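You operate a simulated robot arm through the tools that you are given. There is no shell and no other tool. Be economical: measure what you need, move in short steps, check, and stop when the job is done.

You are at the controls of a simulated robot arm. One attempt, no reset.

## Task
Check the CWJ-672R power station's buttons: switch power, DC and light on and off again.
Fine: one of the three on the blue mat.

The check looks at the end state, three seconds after you hand in, the way a careful person would. Anything else that was tipped, shoved, dropped, spilled or broken makes it a failure.

## Robot
A 6-joint arm with a two-finger parallel gripper, fixed in place. Base frame: the origin is at the foot of the arm, x ahead of it, y to its left, z up. Readings come in m, rad, newtons and seconds.
With the tool pointing down near the work surface it reaches from about 0.18 to 0.76 m from the base axis. Its first joint turns from -2.897 to 2.897 rad. Payload 3.91 kg.
The TCP is the grasp point between the finger pads, 0.03 m short of the fingertips. In the tool frame z runs along the fingers and y along their closing line. The gripper opens to 0.11 m. The fingers are 0.02 m wide and 0.01 m thick; the gripper's body (0.048 by 0.112 m) begins 0.055 m behind the TCP.
Orientation is told as [roll, pitch, yaw] about the base's x, y, z axes, in that order, counted from this pose: with the fingers straight down and closing along the base's y, the tool's x points along the base's -x, its y along +y and its z along -z.

## Interface
- The arm moves only by the tool send_rows. Its argument "motion" is a list of rows, each a list of 7 numbers: the gripper command, from -1 (shut) to 1 (fully open), values between in proportion, then the shift along the base's x, y, z in units of 20 mm (1.0 is 20 mm), then the turn, a rotation vector about the base's x, y, z in units of 8 degrees (1.0 is 8 degrees). In form: [[hand, x, y, z, rx, ry, rz], ...]. A call has 1 to 20 rows; each row shifts and turns the commanded pose from where the row before left it. A call with a number of a shift or a turn outside -1 to 1 is refused whole. A row lasts 0.2 s, in which the tool goes at most 0.05 m and 0.15 rad; a call with a longer step from one row to the next is refused whole, and so is a gripper value outside its range. A pose out of reach is approached as far as the arm can. The call stops where the force on the tool passes 60 N (or 10 N more than at its start, if that is more) or the arm is blocked; 0.2 s more then pass. The fingers move at their own pace (about 0.045 m/s each) and stop on an object; they squeeze with about 35 N. The grip force told is the motor's: it shows also when the fingers shut on nothing. Time passes only in rows, and 0.2 s behind the last, so rows that do not move let the fingers close. The reply holds the time, the measured pose of the TCP, the force on the tool along the base axes, the opening and the grip force, in the units named above and with some noise, with the torque about the TCP (base axes, N m) and any sound that the robot's microphone picked up.
- Cameras (640 x 400 px; columns grow to the right, rows downward): "scene" is fixed at [0.0491, 0.6491, 1.509]; the picture's right is [-0.52, -0.86, 0.00], its down [-0.75, 0.45, -0.49] and it looks along [0.42, -0.25, -0.87] (base axes); focal length 364 px, centre (320, 200). "wrist" rides on the gripper at [0.071, 0.022, -0.107] in the tool frame; the picture's right is [-0.29, 0.96, 0.00], its down [-0.76, -0.23, -0.61] and it looks along [-0.58, -0.18, 0.79] (tool axes); focal length 243 px, centre (320, 200). There is no depth. A picture from a camera that has moved, and an enlarged one, comes with that camera's place and axes in the base frame and with its lens.
- snapshot(camera): a new picture of that camera. No time passes.
- slide_trunk(by): slides the trunk up (or, below 0, down) by that many m; the arm rides with it, the base frame stays. It gives what a move gives, with no picture.
- enlarge(camera, box): a new picture of the part [left, top, right, bottom] of that camera's present view, enlarged. No time passes.
- close_job(): hands the job in; it is judged then, once.

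Go step by step. Nothing tells you positions but the pictures and the camera data: compare them with the known pose of the tool, close in by small moves and look again before you grip or let go. The budget is 120 turns and 64 pictures, counting those below and the enlarged ones. Unless the task says otherwise, let go and move clear before handing in, and close with one line.

The tools are called after "Emit:" by a JSON object that holds its "method" and its "body". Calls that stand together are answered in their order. send_rows: Moves the arm, as the interface text tells. Its arguments: {"type":"object","properties":{"motion":{"type":"array"}},"required":["motion"]} The other tools are called the same way: slide_trunk (by) slides the trunk up or down; snapshot (camera) takes a picture; enlarge (camera, box) takes an enlarged picture of a part of a camera's view; close_job () hands the job in.

At the start:

```text
clock: 0.0
tool_pos: [0.4167, 0.2164, 0.9824]
tool_rot: [0.001, 0.001, 0.0]
ft_force: [0.3, 0.3, 0.3]
torque: [-0.02, 0.0, -0.02]
gripper_width: 0.1098
grasp_force: 0.0
trunk travel left (down, up): [-0.5, 0.09]
```

scene: 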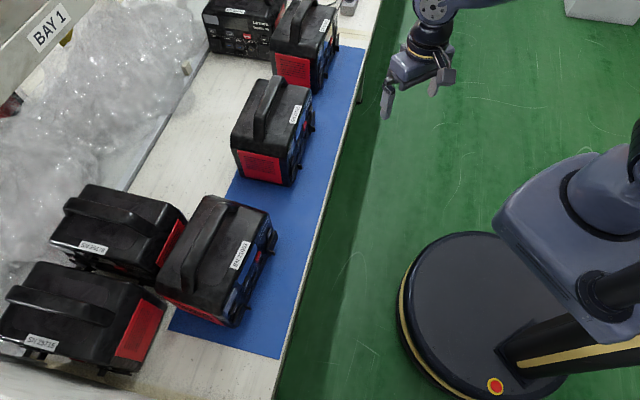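
wrist: 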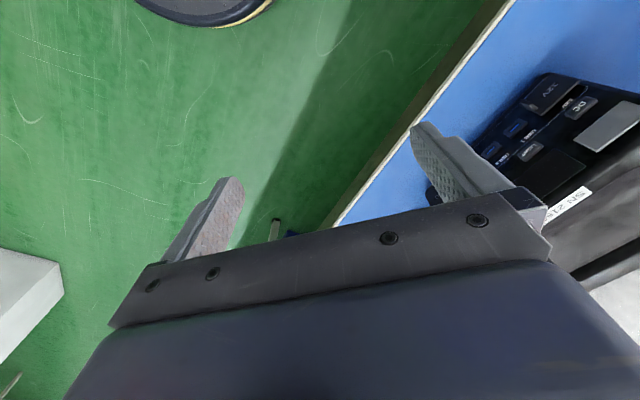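

I see several power stations on a bench, three on the blue mat, with the panels facing the arm. I'll enlarge the views to read labels and panels.

Emit:
{"method": "enlarge", "body": {"camera": "scene", "box": [200, 0, 360, 100]}}

Emit:
{"method": "enlarge", "body": {"camera": "scene", "box": [200, 70, 360, 190]}}

Emit:
{"method": "enlarge", "body": {"camera": "scene", "box": [140, 180, 300, 340]}}

Emit:
{"method": "enlarge", "body": {"camera": "wrist", "box": [420, 50, 640, 260]}}

```text
4.00 times, centred on (280, 50) of scene
camera zoom: at [0.0491, 0.6491, 1.509], right [-0.52, -0.86, 0.0], down [-0.75, 0.45, -0.49], along [0.42, -0.25, -0.87], focal length 1455 px, centre (480, 800)
```

zoom: 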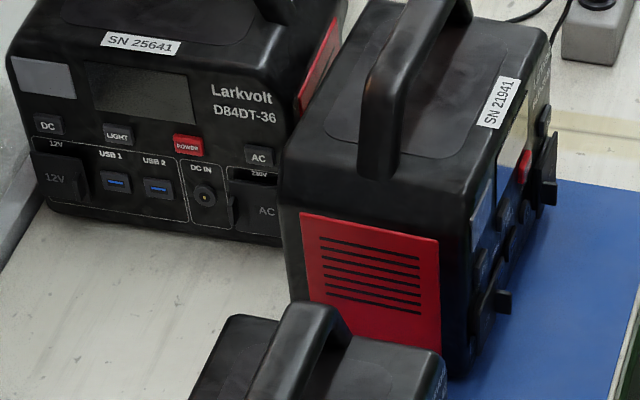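

```text
3.33 times, centred on (280, 130) of scene
camera zoom: at [0.0491, 0.6491, 1.509], right [-0.52, -0.86, 0.0], down [-0.75, 0.45, -0.49], along [0.42, -0.25, -0.87], focal length 1213 px, centre (453, 433)
```

zoom: 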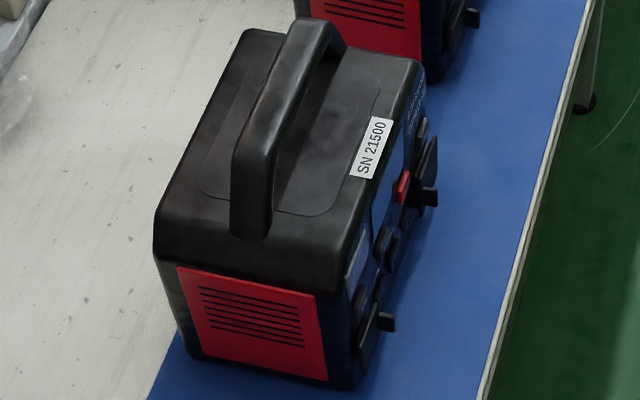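

```text
2.50 times, centred on (220, 260) of scene
camera zoom: at [0.0491, 0.6491, 1.509], right [-0.52, -0.86, 0.0], down [-0.75, 0.45, -0.49], along [0.42, -0.25, -0.87], focal length 910 px, centre (570, 50)
```

zoom: 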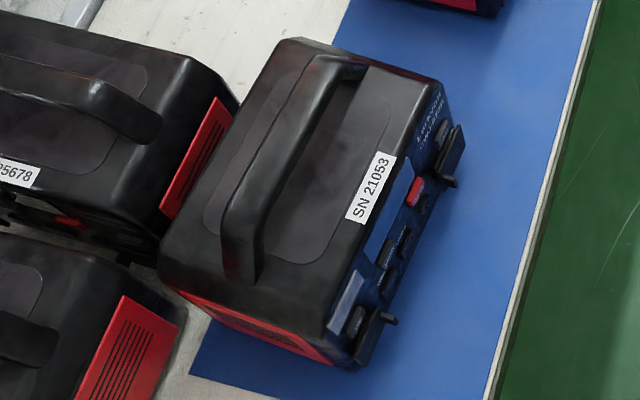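

```text
1.90 times, centred on (530, 155) of wrist
camera zoom: at [0.3451, 0.2372, 1.0889], right [0.29, 0.96, 0.0], down [0.76, -0.23, 0.61], along [0.58, -0.18, -0.79], focal length 462 px, centre (-80, 286)
```

zoom: 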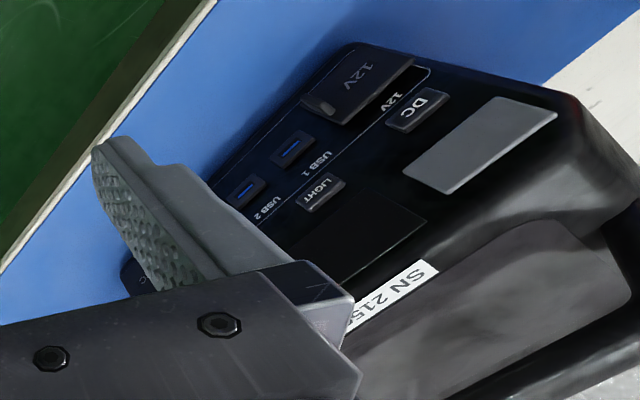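

The nearest unit on the mat (SN 21053) shows part of a model name. I'll zoom on the names of all three.

Emit:
{"method": "enlarge", "body": {"camera": "scene", "box": [225, 195, 285, 235]}}

Emit:
{"method": "enlarge", "body": {"camera": "scene", "box": [280, 75, 328, 107]}}

Emit:
{"method": "enlarge", "body": {"camera": "scene", "box": [310, 0, 358, 40]}}

```text
10.00 times, centred on (255, 215) of scene
camera zoom: at [0.0491, 0.6491, 1.509], right [-0.52, -0.86, 0.0], down [-0.75, 0.45, -0.49], along [0.42, -0.25, -0.87], focal length 3638 px, centre (970, 50)
```

zoom: 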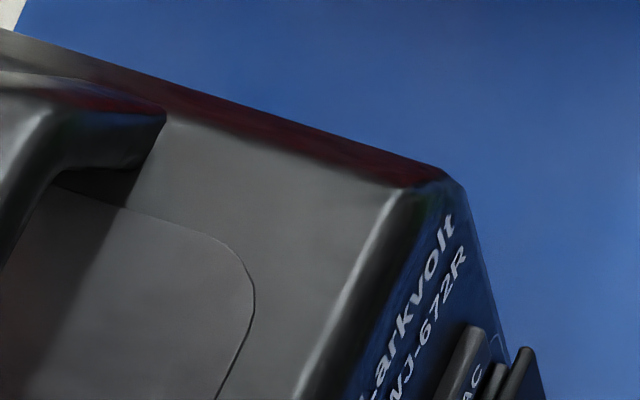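

```text
12.50 times, centred on (304, 91) of scene
camera zoom: at [0.0491, 0.6491, 1.509], right [-0.52, -0.86, 0.0], down [-0.75, 0.45, -0.49], along [0.42, -0.25, -0.87], focal length 4548 px, centre (520, 1562)
```

zoom: 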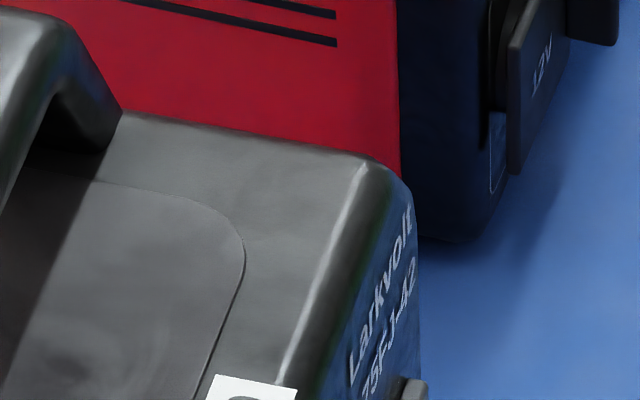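

```text
10.00 times, centred on (334, 20) of scene
camera zoom: at [0.0491, 0.6491, 1.509], right [-0.52, -0.86, 0.0], down [-0.75, 0.45, -0.49], along [0.42, -0.25, -0.87], focal length 3638 px, centre (180, 2000)
```

zoom: 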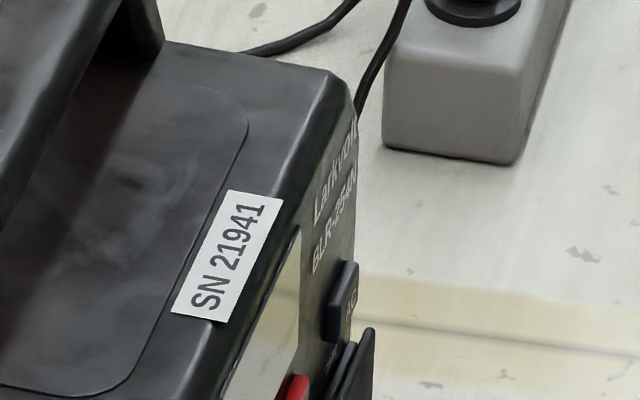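

The target is SN 21053 (CWJ-672R). I put its panel centre near (0.31, 0.65), facing the base. I'll shut the fingers and move in front of it, yawed to match, with a margin.

Emit:
{"method": "send_rows", "body": {"motion": [[-1, -0.84, 0.95, 0, 0, 0, 0.3], [-1, -0.84, 0.95, 0, 0, 0, 0.3], [-1, -0.84, 0.95, 0, 0, 0, 0.3], [-1, -0.84, 0.95, 0, 0, 0, 0.3], [-1, -0.84, 0.95, 0, 0, 0, 0.3], [-1, -0.84, 0.95, 0, 0, 0, 0.3], [-1, -0.84, 0.95, 0, 0, 0, 0.3], [-1, -0.84, 0.95, 0, 0, 0, 0.3], [-1, -0.84, 0.95, 0, 0, 0, 0.3], [-1, -0.84, 0.95, 0, 0, 0, 0.3], [-1, -0.84, 0.95, 0, 0, 0, 0.3], [-1, -0.84, 0.95, 0, 0, 0, 0.3], [-1, -0.84, 0.95, 0, 0, 0, 0.3], [-1, -0.84, 0.95, 0, 0, 0, 0.3], [-1, -0.84, 0.95, 0, 0, 0, 0.3], [-1, -0.84, 0.95, 0, 0, 0, 0.3]]}}

Emit:
{"method": "snapshot", "body": {"camera": "wrist"}}

```text
clock: 3.4
tool_pos: [0.1476, 0.523, 0.9811]
tool_rot: [0.001, 0.0, 0.671]
ft_force: [0.0, -0.9, -0.3]
torque: [0.0, -0.01, -0.03]
gripper_width: 0.0002
grasp_force: 34.6
trunk travel left (down, up): [-0.5, 0.09]
```

```text
54 pictures are left
camera wrist: at [0.0774, 0.4947, 1.0888], right [-0.37, 0.93, 0.0], down [0.74, 0.29, 0.61], along [0.57, 0.22, -0.79], focal length 243 px, centre (320, 200)
```

wrist: 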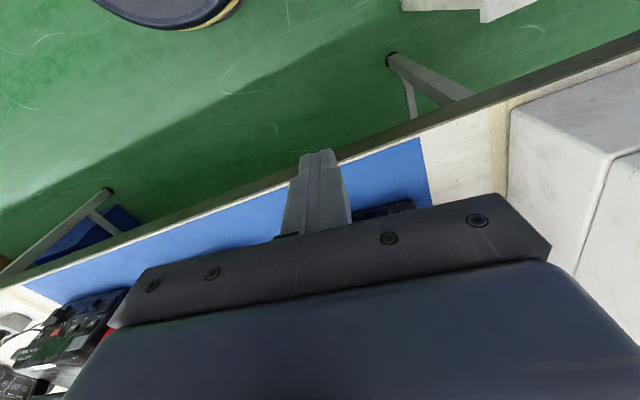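

The view is blocked by the gripper body; tilting the tool toward the panel should bring it into view.

Emit:
{"method": "send_rows", "body": {"motion": [[-1, 0, 0, 0, 0.58, -0.735, 0], [-1, 0, 0, 0, 0.58, -0.735, 0], [-1, 0, 0, 0, 0.58, -0.735, 0], [-1, 0, 0, 0, 0.58, -0.735, 0], [-1, 0, 0, 0, 0.58, -0.735, 0], [-1, 0, 0, 0, 0.58, -0.735, 0], [-1, 0, 0, 0, 0.58, -0.735, 0], [-1, 0, 0, 0, 0.58, -0.735, 0]]}}

Emit:
{"method": "snapshot", "body": {"camera": "wrist"}}

```text
clock: 5.2
tool_pos: [0.148, 0.5212, 0.9806]
tool_rot: [-0.001, -1.048, 0.673]
ft_force: [0.0, -0.7, -0.9]
torque: [-0.01, 0.0, 0.03]
gripper_width: 0.0
grasp_force: 34.9
trunk travel left (down, up): [-0.5, 0.09]
```

```text
53 pictures are left
camera wrist: at [0.0333, 0.4572, 0.9736], right [-0.48, 0.84, 0.25], down [0.03, -0.27, 0.96], along [0.88, 0.47, 0.11], focal length 243 px, centre (320, 200)
```

wrist: 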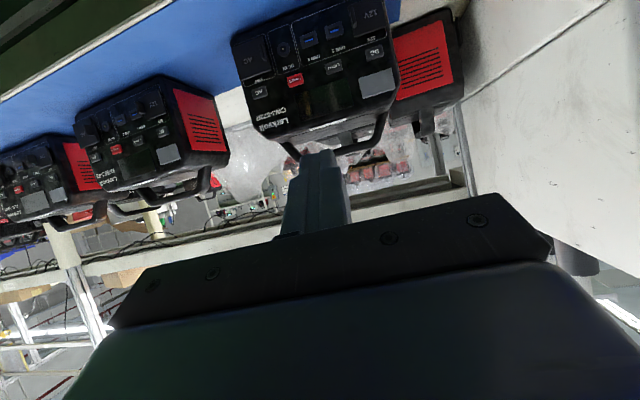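

Great, the CWJ-672R panel is now in plain view (upside down). I'll enlarge it.

Emit:
{"method": "enlarge", "body": {"camera": "wrist", "box": [225, 0, 417, 150]}}

Emit:
{"method": "enlarge", "body": {"camera": "wrist", "box": [230, 40, 326, 120]}}

```text
2.67 times, centred on (321, 75) of wrist
camera zoom: at [0.0333, 0.4572, 0.9736], right [-0.48, 0.84, 0.25], down [0.03, -0.27, 0.96], along [0.88, 0.47, 0.11], focal length 647 px, centre (317, 533)
```

zoom: 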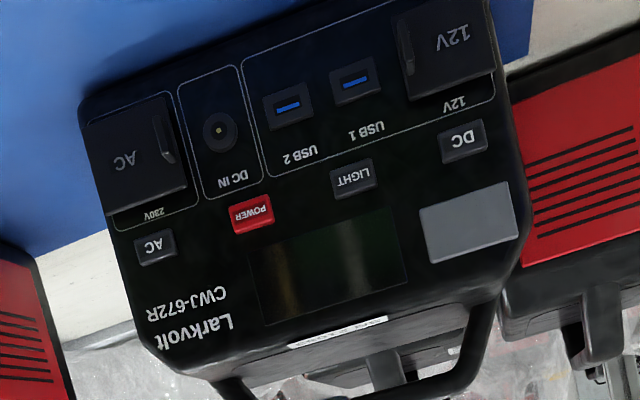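

```text
5.00 times, centred on (278, 80) of wrist
camera zoom: at [0.0333, 0.4572, 0.9736], right [-0.48, 0.84, 0.25], down [0.03, -0.27, 0.96], along [0.88, 0.47, 0.11], focal length 1213 px, centre (530, 800)
```

zoom: 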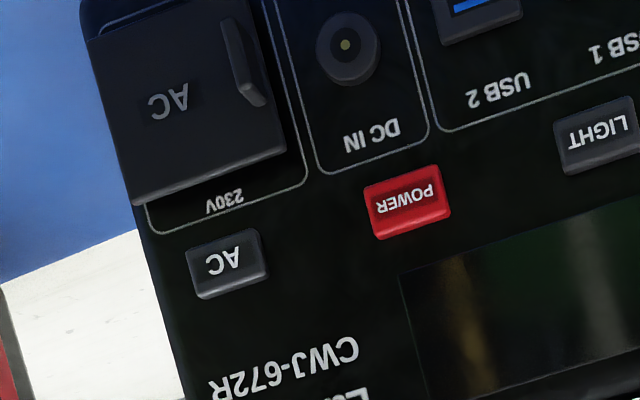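

POWER triangulates to about (0.325, 0.624, 0.848), LIGHT (0.293, 0.663, 0.849) and DC (0.258, 0.704, 0.849). The display is dark, so it starts off. I'll move to about 40 mm in front of POWER and check alignment.

Emit:
{"method": "send_rows", "body": {"motion": [[-1, 0.871, 0.407, -0.907, 0, 0, 0.025], [-1, 0.871, 0.407, -0.907, 0, 0, 0.025], [-1, 0.871, 0.407, -0.907, 0, 0, 0.025], [-1, 0.871, 0.407, -0.907, 0, 0, 0.025], [-1, 0.871, 0.407, -0.907, 0, 0, 0.025], [-1, 0.871, 0.407, -0.907, 0, 0, 0.025], [-1, 0.871, 0.407, -0.907, 0, 0, 0.025]]}}

Emit:
{"method": "snapshot", "body": {"camera": "wrist"}}

Emit:
{"method": "enlarge", "body": {"camera": "scene", "box": [180, 190, 300, 340]}}

```text
clock: 6.8
tool_pos: [0.2705, 0.5774, 0.8527]
tool_rot: [-0.003, -1.044, 0.696]
ft_force: [-0.4, 0.4, 0.1]
torque: [0.01, 0.02, 0.0]
gripper_width: 0.0
grasp_force: 35.1
trunk travel left (down, up): [-0.5, 0.09]
```

```text
50 pictures are left
camera wrist: at [0.1568, 0.5118, 0.8462], right [-0.5, 0.83, 0.25], down [0.03, -0.27, 0.96], along [0.87, 0.49, 0.11], focal length 243 px, centre (320, 200)
```

wrist: 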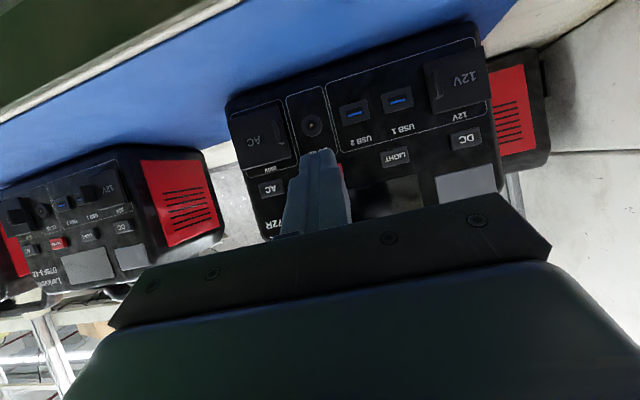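

```text
2.67 times, centred on (240, 265) of scene
camera zoom: at [0.0491, 0.6491, 1.509], right [-0.52, -0.86, 0.0], down [-0.75, 0.45, -0.49], along [0.42, -0.25, -0.87], focal length 970 px, centre (533, 27)
```

zoom: 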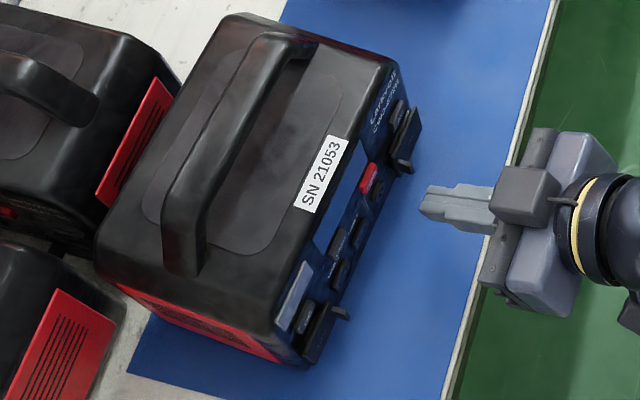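

Alignment is consistent (LIGHT re-triangulates to the same point). Next I'll approach POWER along the panel normal in small steps.

Emit:
{"method": "send_rows", "body": {"motion": [[-1, 0.614, 0.514, 0.05, 0, 0, 0], [-1, 0.614, 0.514, 0, 0, 0, 0], [-1, 0.115, 0.096, 0, 0, 0, 0], [-1, 0.115, 0.096, 0, 0, 0, 0]]}}

Emit:
{"method": "enlarge", "body": {"camera": "scene", "box": [210, 210, 290, 320]}}

Emit:
{"method": "enlarge", "body": {"camera": "wrist", "box": [250, 70, 420, 190]}}

```text
clock: 7.8
tool_pos: [0.2995, 0.6013, 0.8554]
tool_rot: [-0.003, -1.045, 0.696]
ft_force: [0.2, -0.2, 0.2]
torque: [0.02, 0.0, 0.01]
gripper_width: 0.0
grasp_force: 35.0
trunk travel left (down, up): [-0.5, 0.09]
```

```text
3.64 times, centred on (250, 265) of scene
camera zoom: at [0.0491, 0.6491, 1.509], right [-0.52, -0.86, 0.0], down [-0.75, 0.45, -0.49], along [0.42, -0.25, -0.87], focal length 1323 px, centre (574, -36)
```

zoom: 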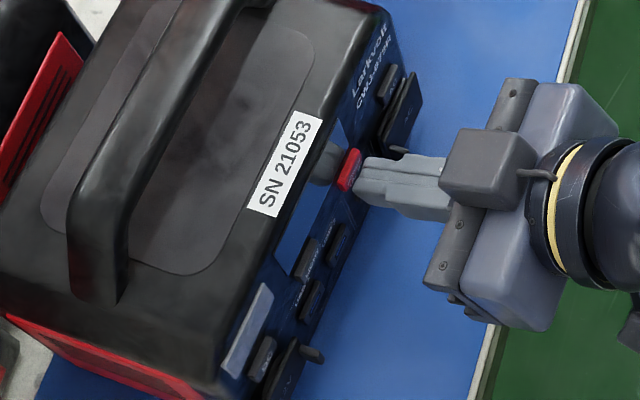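

```text
3.33 times, centred on (335, 130) of wrist
camera zoom: at [0.1856, 0.5356, 0.8476], right [-0.5, 0.83, 0.25], down [0.04, -0.27, 0.96], along [0.87, 0.49, 0.11], focal length 809 px, centre (270, 433)
```

zoom: 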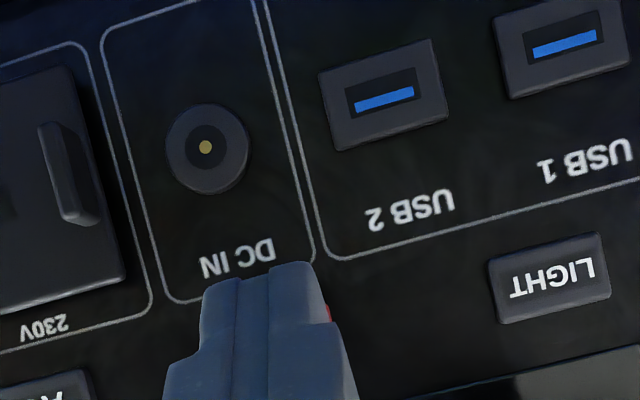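

The fingertip is right in front of the POWER button, still without contact. I'll advance by millimetres and watch force and sound.

Emit:
{"method": "send_rows", "body": {"motion": [[-1, 0.0385, 0.032, 0, 0, 0, 0], [-1, 0.0385, 0.032, 0, 0, 0, 0], [-1, 0.0385, 0.032, 0, 0, 0, 0]]}}

```text
clock: 8.6
tool_pos: [0.3016, 0.6036, 0.8549]
tool_rot: [-0.003, -1.045, 0.698]
ft_force: [-3.1, -1.0, 0.1]
torque: [0.02, 0.0, 0.06]
gripper_width: 0.0
grasp_force: 35.2
trunk travel left (down, up): [-0.5, 0.09]
heard: click
```

A click at ~3 N: POWER pressed. I'll back off and look at the panel.

Emit:
{"method": "send_rows", "body": {"motion": [[-1, -0.614, -0.514, 0, 0, 0, 0], [-1, -0.767, -0.642, 0, 0, 0, 0]]}}

Emit:
{"method": "enlarge", "body": {"camera": "wrist", "box": [220, 20, 510, 210]}}

Emit:
{"method": "enlarge", "body": {"camera": "scene", "box": [210, 210, 290, 320]}}

```text
clock: 9.2
tool_pos: [0.275, 0.5809, 0.8561]
tool_rot: [-0.005, -1.047, 0.696]
ft_force: [-1.2, 0.6, -1.2]
torque: [-0.03, 0.01, -0.01]
gripper_width: 0.0
grasp_force: 35.5
trunk travel left (down, up): [-0.5, 0.09]
```

```text
2.11 times, centred on (365, 115) of wrist
camera zoom: at [0.161, 0.5137, 0.8482], right [-0.5, 0.83, 0.25], down [0.03, -0.27, 0.96], along [0.87, 0.49, 0.11], focal length 511 px, centre (225, 379)
```

zoom: 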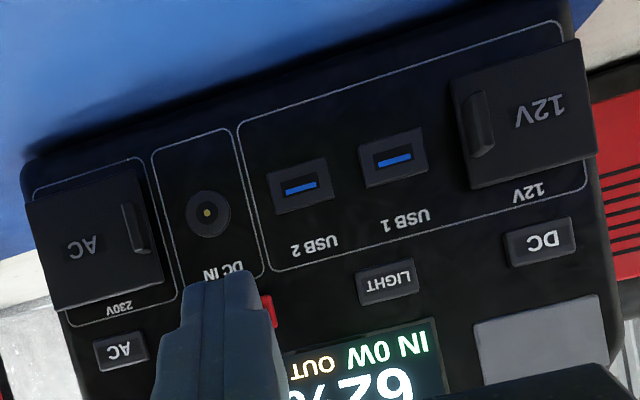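

```text
3.64 times, centred on (250, 265) of scene
camera zoom: at [0.0491, 0.6491, 1.509], right [-0.52, -0.86, 0.0], down [-0.75, 0.45, -0.49], along [0.42, -0.25, -0.87], focal length 1323 px, centre (574, -36)
```

zoom: 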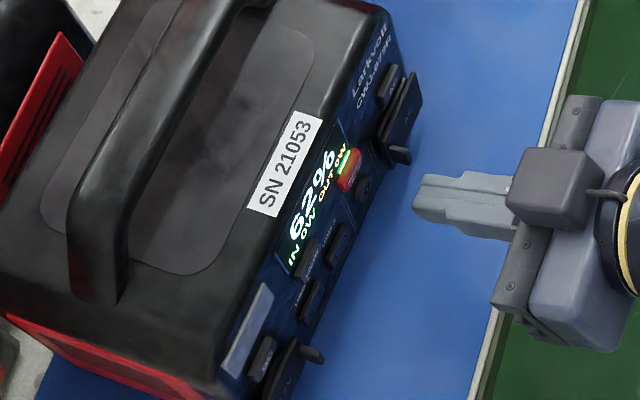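

POWER is on (display shows 62 %). I'll slide sideways along the panel to DC, keeping the standoff.

Emit:
{"method": "send_rows", "body": {"motion": [[-1, -0.67, 0.8, 0, 0, 0, 0], [-1, -0.67, 0.8, 0, 0, 0, 0], [-1, -0.67, 0.8, 0, 0, 0, 0], [-1, -0.67, 0.8, 0, 0, 0, 0], [-1, -0.67, 0.8, 0, 0, 0, 0]]}}

Emit:
{"method": "enlarge", "body": {"camera": "wrist", "box": [180, 20, 470, 210]}}

Emit:
{"method": "enlarge", "body": {"camera": "scene", "box": [210, 210, 290, 320]}}

```text
clock: 10.4
tool_pos: [0.2074, 0.662, 0.8569]
tool_rot: [-0.003, -1.044, 0.697]
ft_force: [-0.4, 0.4, -0.4]
torque: [0.0, -0.03, 0.0]
gripper_width: 0.0
grasp_force: 35.1
trunk travel left (down, up): [-0.5, 0.09]
```

```text
2.11 times, centred on (325, 115) of wrist
camera zoom: at [0.0942, 0.5947, 0.8485], right [-0.5, 0.83, 0.25], down [0.03, -0.27, 0.96], along [0.86, 0.49, 0.11], focal length 511 px, centre (310, 379)
```

zoom: 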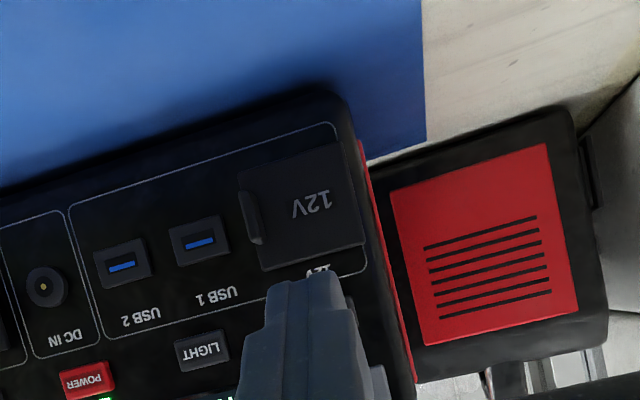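

```text
3.64 times, centred on (250, 265) of scene
camera zoom: at [0.0491, 0.6491, 1.509], right [-0.52, -0.86, 0.0], down [-0.75, 0.45, -0.49], along [0.42, -0.25, -0.87], focal length 1323 px, centre (574, -36)
```

zoom: 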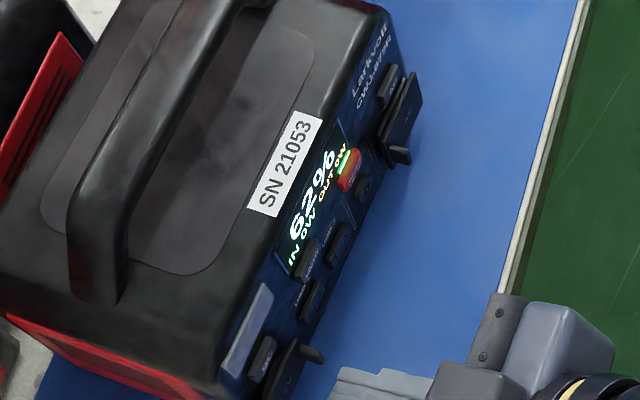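

Alignment looks the same as for POWER, and the 12V flap stays below the fingertip. I'll advance to DC in the same way.

Emit:
{"method": "send_rows", "body": {"motion": [[-1, 0.614, 0.514, -0.04, 0, 0, 0], [-1, 0.614, 0.514, -0.04, 0, 0, 0], [-1, 0.0385, 0.032, 0, 0, 0, 0], [-1, 0.0385, 0.032, 0, 0, 0, 0], [-1, 0.0385, 0.032, 0, 0, 0, 0]]}}

Emit:
{"method": "enlarge", "body": {"camera": "wrist", "box": [230, 70, 400, 190]}}

```text
clock: 11.6
tool_pos: [0.2333, 0.6829, 0.8545]
tool_rot: [-0.004, -1.045, 0.695]
ft_force: [-0.9, 0.1, -0.7]
torque: [0.03, 0.02, 0.02]
gripper_width: 0.0
grasp_force: 35.0
trunk travel left (down, up): [-0.5, 0.09]
heard: click
```

```text
3.33 times, centred on (315, 130) of wrist
camera zoom: at [0.1207, 0.6163, 0.8465], right [-0.5, 0.83, 0.25], down [0.03, -0.27, 0.96], along [0.87, 0.49, 0.11], focal length 809 px, centre (337, 433)
```

zoom: 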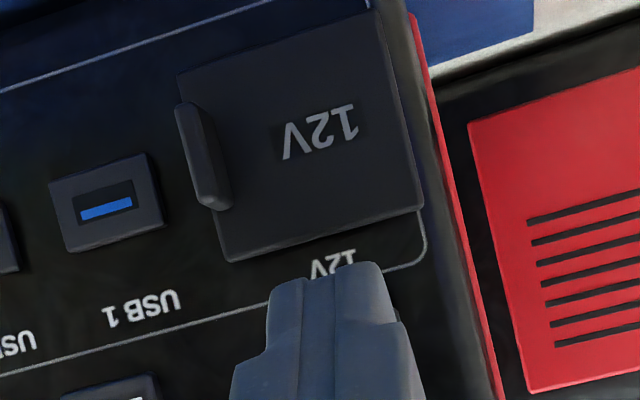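

A click was heard. I'll back off and look for an indicator before moving on to LIGHT.

Emit:
{"method": "send_rows", "body": {"motion": [[-1, -0.614, -0.514, 0.04, 0, 0, 0], [-1, -0.767, -0.642, 0.04, 0, 0, 0], [-1, 0.875, -1.0, 0, 0, 0, 0], [-1, 0.875, -1.0, 0, 0, 0, 0]]}}

Emit:
{"method": "enlarge", "body": {"camera": "wrist", "box": [180, 20, 470, 210]}}

Emit:
{"method": "enlarge", "body": {"camera": "scene", "box": [210, 210, 290, 320]}}

```text
clock: 12.6
tool_pos: [0.2413, 0.6204, 0.8548]
tool_rot: [-0.002, -1.046, 0.698]
ft_force: [-0.1, 0.1, 0.4]
torque: [0.0, -0.01, 0.0]
gripper_width: 0.0
grasp_force: 35.4
trunk travel left (down, up): [-0.5, 0.09]
```

```text
2.11 times, centred on (325, 115) of wrist
camera zoom: at [0.1284, 0.5544, 0.8481], right [-0.5, 0.83, 0.25], down [0.03, -0.27, 0.96], along [0.86, 0.49, 0.11], focal length 511 px, centre (310, 379)
```

zoom: 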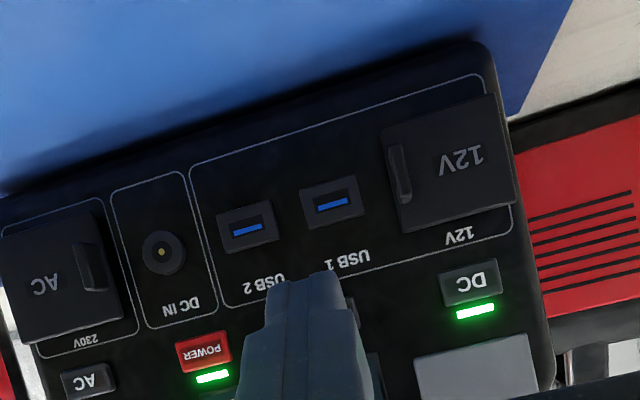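

```text
3.64 times, centred on (250, 265) of scene
camera zoom: at [0.0491, 0.6491, 1.509], right [-0.52, -0.86, 0.0], down [-0.75, 0.45, -0.49], along [0.42, -0.25, -0.87], focal length 1323 px, centre (574, -36)
```

zoom: 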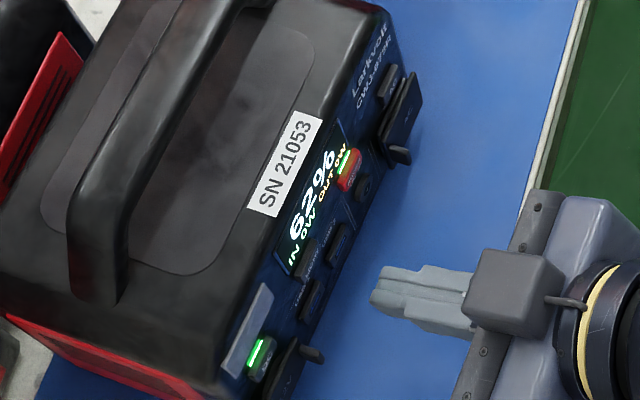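

POWER and DC both show green LEDs, and the finger is now in front of LIGHT. I'll press it.

Emit:
{"method": "send_rows", "body": {"motion": [[-1, 0.614, 0.514, 0, 0, 0, 0], [-1, 0.614, 0.514, 0, 0, 0, 0], [-1, 0.0385, 0.032, 0, 0, 0, 0], [-1, 0.0385, 0.032, 0, 0, 0, 0], [-1, 0.0385, 0.032, 0, 0, 0, 0]]}}

```text
clock: 13.8
tool_pos: [0.2677, 0.643, 0.8548]
tool_rot: [-0.002, -1.046, 0.698]
ft_force: [-1.8, -1.8, 1.3]
torque: [-0.01, -0.03, 0.01]
gripper_width: 0.0
grasp_force: 34.8
trunk travel left (down, up): [-0.5, 0.09]
heard: click
```

A click again. I'll back off to check the lamp.

Emit:
{"method": "send_rows", "body": {"motion": [[-1, -0.614, -0.514, 0, 0, 0, 0], [-1, -0.767, -0.642, 0, 0, 0, 0]]}}

Emit:
{"method": "enlarge", "body": {"camera": "wrist", "box": [180, 20, 470, 210]}}

Emit:
{"method": "enlarge", "body": {"camera": "scene", "box": [210, 210, 290, 320]}}

```text
clock: 14.4
tool_pos: [0.2404, 0.6198, 0.857]
tool_rot: [-0.002, -1.045, 0.698]
ft_force: [0.0, 0.5, 0.9]
torque: [0.02, -0.01, 0.02]
gripper_width: 0.0
grasp_force: 34.6
trunk travel left (down, up): [-0.5, 0.09]
```

```text
2.11 times, centred on (325, 115) of wrist
camera zoom: at [0.1279, 0.5537, 0.8487], right [-0.5, 0.83, 0.25], down [0.03, -0.27, 0.96], along [0.86, 0.49, 0.11], focal length 511 px, centre (310, 379)
```

zoom: 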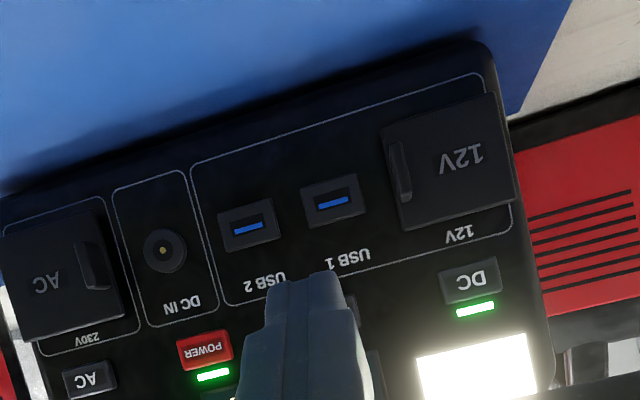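

```text
3.64 times, centred on (250, 265) of scene
camera zoom: at [0.0491, 0.6491, 1.509], right [-0.52, -0.86, 0.0], down [-0.75, 0.45, -0.49], along [0.42, -0.25, -0.87], focal length 1323 px, centre (574, -36)
```

zoom: 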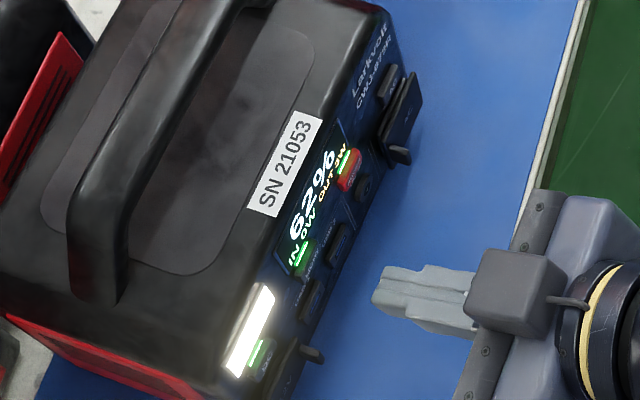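

All three are on (the lamp is lit). Next comes switching off: LIGHT first, here.

Emit:
{"method": "send_rows", "body": {"motion": [[-1, 0.614, 0.514, -0.04, 0, 0, 0], [-1, 0.614, 0.514, -0.04, 0, 0, 0], [-1, 0.0385, 0.032, 0, 0, 0, 0], [-1, 0.0385, 0.032, 0, 0, 0, 0], [-1, 0.0385, 0.032, 0, 0, 0, 0], [-1, -0.614, -0.514, 0.04, 0, 0, 0], [-1, -0.767, -0.642, 0, 0, 0, 0]]}}

Emit:
{"method": "enlarge", "body": {"camera": "scene", "box": [210, 210, 290, 320]}}

```text
clock: 16.0
tool_pos: [0.2408, 0.6181, 0.856]
tool_rot: [-0.004, -1.046, 0.695]
ft_force: [0.5, 0.1, -0.8]
torque: [0.02, 0.02, -0.02]
gripper_width: 0.0
grasp_force: 35.0
trunk travel left (down, up): [-0.5, 0.09]
```

```text
3.64 times, centred on (250, 265) of scene
camera zoom: at [0.0491, 0.6491, 1.509], right [-0.52, -0.86, 0.0], down [-0.75, 0.45, -0.49], along [0.42, -0.25, -0.87], focal length 1323 px, centre (574, -36)
```

zoom: 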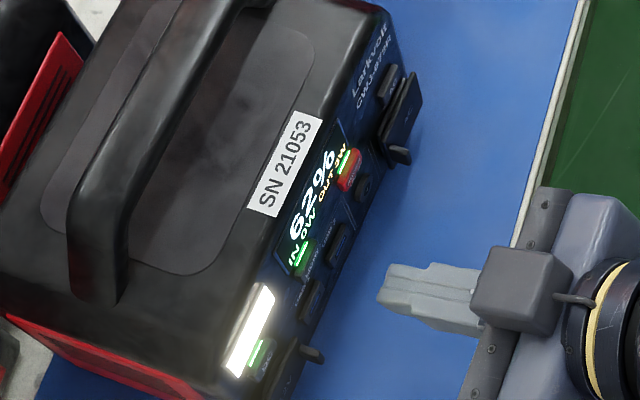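

No click that time: the push fell about 1–2 mm short, so nothing changed. I'll press again slightly deeper and hold before retreating.

Emit:
{"method": "send_rows", "body": {"motion": [[-1, 0.614, 0.514, 0, 0, 0, 0], [-1, 0.614, 0.514, 0, 0, 0, 0], [-1, 0.0385, 0.032, 0, 0, 0, 0], [-1, 0.0385, 0.032, 0, 0, 0, 0], [-1, 0.0385, 0.032, 0, 0, 0, 0], [-1, 0.0385, 0.032, 0, 0, 0, 0], [-1, 0.0385, 0.032, 0, 0, 0, 0]]}}

Emit:
{"method": "enlarge", "body": {"camera": "scene", "box": [210, 210, 290, 320]}}

```text
clock: 17.6
tool_pos: [0.2675, 0.6416, 0.8559]
tool_rot: [-0.004, -1.047, 0.696]
ft_force: [-1.6, -1.8, 1.4]
torque: [0.03, -0.02, -0.04]
gripper_width: 0.0
grasp_force: 34.7
trunk travel left (down, up): [-0.5, 0.09]
heard: click
```

```text
3.64 times, centred on (250, 265) of scene
camera zoom: at [0.0491, 0.6491, 1.509], right [-0.52, -0.86, 0.0], down [-0.75, 0.45, -0.49], along [0.42, -0.25, -0.87], focal length 1323 px, centre (574, -36)
```

zoom: 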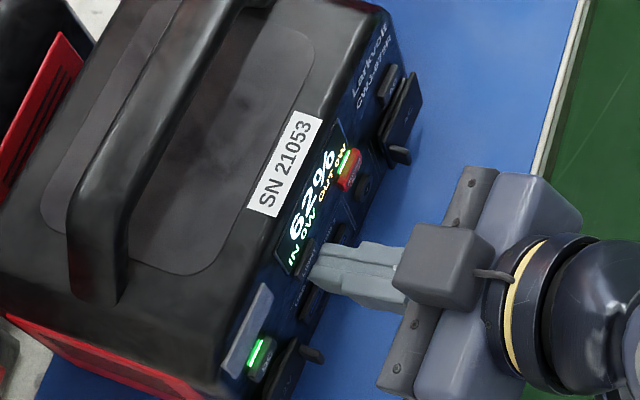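

The lamp is off. Now I'll back off, slide to DC and press it.

Emit:
{"method": "send_rows", "body": {"motion": [[-1, -0.614, -0.514, 0, 0, 0, 0], [-1, -0.767, -0.642, 0, 0, 0, 0], [-1, -0.875, 1.0, 0, 0, 0, 0], [-1, -0.875, 1.0, 0, 0, 0, 0], [-1, 0, 0, 0, 0, 0, 0], [-1, 0.614, 0.514, -0.04, 0, 0, 0], [-1, 0.614, 0.514, 0, 0, 0, 0], [-1, 0.0385, 0.032, 0, 0, 0, 0], [-1, 0.0385, 0.032, 0, 0, 0, 0], [-1, 0.0385, 0.032, 0, 0, 0, 0], [-1, 0.0385, 0.032, 0, 0, 0, 0]]}}

Emit:
{"method": "enlarge", "body": {"camera": "scene", "box": [210, 210, 290, 320]}}

```text
clock: 20.0
tool_pos: [0.2345, 0.6822, 0.8535]
tool_rot: [-0.004, -1.045, 0.697]
ft_force: [-0.5, -0.4, -0.7]
torque: [0.02, -0.02, 0.01]
gripper_width: 0.0
grasp_force: 35.4
trunk travel left (down, up): [-0.5, 0.09]
```

```text
3.64 times, centred on (250, 265) of scene
camera zoom: at [0.0491, 0.6491, 1.509], right [-0.52, -0.86, 0.0], down [-0.75, 0.45, -0.49], along [0.42, -0.25, -0.87], focal length 1323 px, centre (574, -36)
```

zoom: 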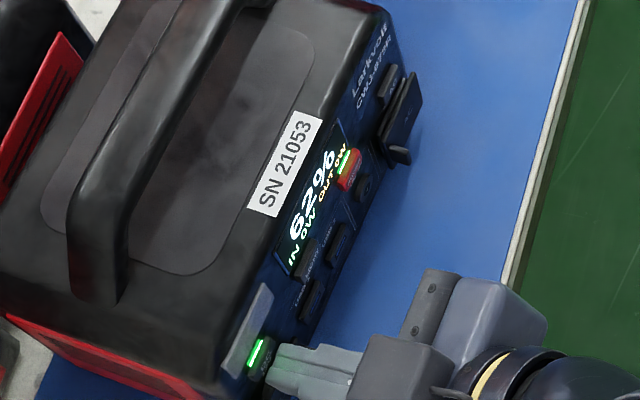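

No click yet, so it's about 1 mm short. I'll advance a bit more.

Emit:
{"method": "send_rows", "body": {"motion": [[-1, 0.0385, 0.032, 0, 0, 0, 0]]}}

```text
clock: 20.4
tool_pos: [0.2344, 0.6812, 0.852]
tool_rot: [-0.001, -1.045, 0.698]
ft_force: [-0.3, -0.8, -0.2]
torque: [-0.01, 0.05, 0.03]
gripper_width: 0.0002
grasp_force: 34.9
trunk travel left (down, up): [-0.5, 0.09]
heard: click
```

Clicked. I'll retreat and slide back to POWER's standoff, then check the LEDs.

Emit:
{"method": "send_rows", "body": {"motion": [[-1, -0.614, -0.514, 0.04, 0, 0, 0], [-1, -0.767, -0.642, 0.04, 0, 0, 0], [-1, 0.838, -1.0, 0, 0, 0, 0], [-1, 0.838, -1.0, 0, 0, 0, 0], [-1, 0.838, -1.0, 0, 0, 0, 0], [-1, 0.838, -1.0, 0, 0, 0, 0], [-1, 0, 0, 0, 0, 0, 0]]}}

Emit:
{"method": "enlarge", "body": {"camera": "wrist", "box": [220, 20, 510, 210]}}

```text
clock: 22.0
tool_pos: [0.274, 0.579, 0.8549]
tool_rot: [-0.004, -1.045, 0.696]
ft_force: [0.0, 0.0, 0.0]
torque: [0.01, 0.0, -0.02]
gripper_width: 0.0002
grasp_force: 35.4
trunk travel left (down, up): [-0.5, 0.09]
```

```text
2.11 times, centred on (365, 115) of wrist
camera zoom: at [0.1604, 0.5121, 0.8478], right [-0.5, 0.83, 0.25], down [0.03, -0.27, 0.96], along [0.87, 0.49, 0.11], focal length 511 px, centre (225, 379)
```

zoom: 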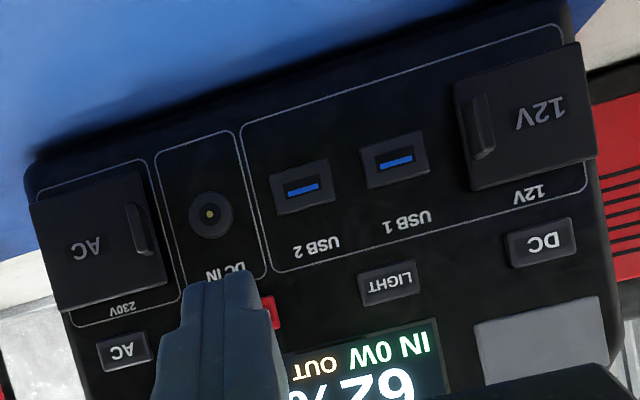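

LIGHT and DC are off; only POWER remains on. I'll press POWER.

Emit:
{"method": "send_rows", "body": {"motion": [[-1, 0.614, 0.514, 0, 0, 0, 0], [-1, 0.614, 0.514, 0, 0, 0, 0], [-1, 0.0385, 0.032, 0, 0, 0, 0], [-1, 0.0385, 0.032, 0, 0, 0, 0], [-1, 0.0385, 0.032, 0, 0, 0, 0], [-1, 0.0385, 0.032, 0, 0, 0, 0]]}}

```text
clock: 23.4
tool_pos: [0.3029, 0.6026, 0.8565]
tool_rot: [-0.002, -1.044, 0.696]
ft_force: [-3.8, -2.5, 0.1]
torque: [-0.01, 0.03, 0.04]
gripper_width: 0.0
grasp_force: 35.2
trunk travel left (down, up): [-0.5, 0.09]
heard: click
```

Clicked. I'll back well clear and verify.

Emit:
{"method": "send_rows", "body": {"motion": [[-1, -0.614, -0.514, 0, 0, 0, 0], [-1, -0.767, -0.642, 0, 0, 0, 0], [-1, -0.767, -0.642, 0.5, 0, 0, 0], [-1, -0.767, -0.642, 1, 0, 0, 0], [-1, -0.767, -0.642, 1, 0, 0, 0], [-1, -0.767, -0.642, 1, 0, 0, 0], [-1, -0.767, -0.642, 1, 0, 0, 0], [-1, 0, 0, 0, 0, 0, 0]]}}

Emit:
{"method": "enlarge", "body": {"camera": "wrist", "box": [225, 0, 417, 150]}}

Emit:
{"method": "snapshot", "body": {"camera": "scene"}}

```text
clock: 25.2
tool_pos: [0.1977, 0.5165, 0.9465]
tool_rot: [-0.004, -1.046, 0.698]
ft_force: [-0.3, 0.4, -0.2]
torque: [0.0, -0.01, -0.04]
gripper_width: 0.0002
grasp_force: 34.3
trunk travel left (down, up): [-0.5, 0.09]
```

```text
2.67 times, centred on (321, 75) of wrist
camera zoom: at [0.0839, 0.45, 0.9387], right [-0.5, 0.83, 0.25], down [0.03, -0.27, 0.96], along [0.87, 0.49, 0.11], focal length 647 px, centre (317, 533)
```

zoom: 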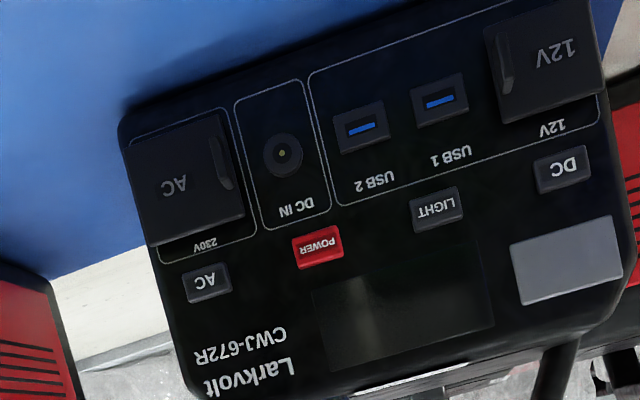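

```text
32 pictures are left
```

scene: 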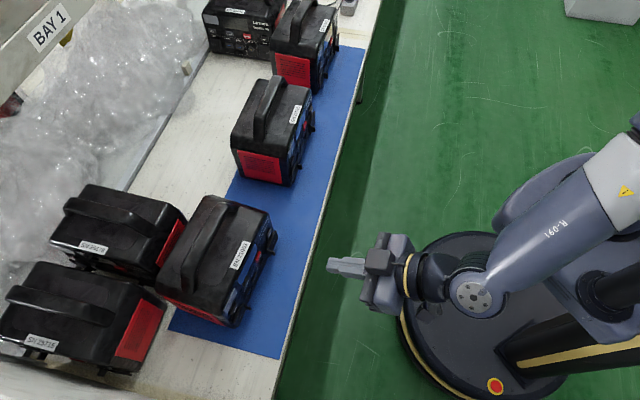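

The panel is fully dark, with display, LEDs and lamp off. The unit hasn't moved, nothing else was disturbed, and the arm is clear, so I'm handing in.

Emit:
{"method": "close_job", "body": {}}

```text
The job is handed in.
```

On the CWJ-672R (SN 21053), power, DC and light each switched on and off again; the unit is now fully off, and nothing else was disturbed.
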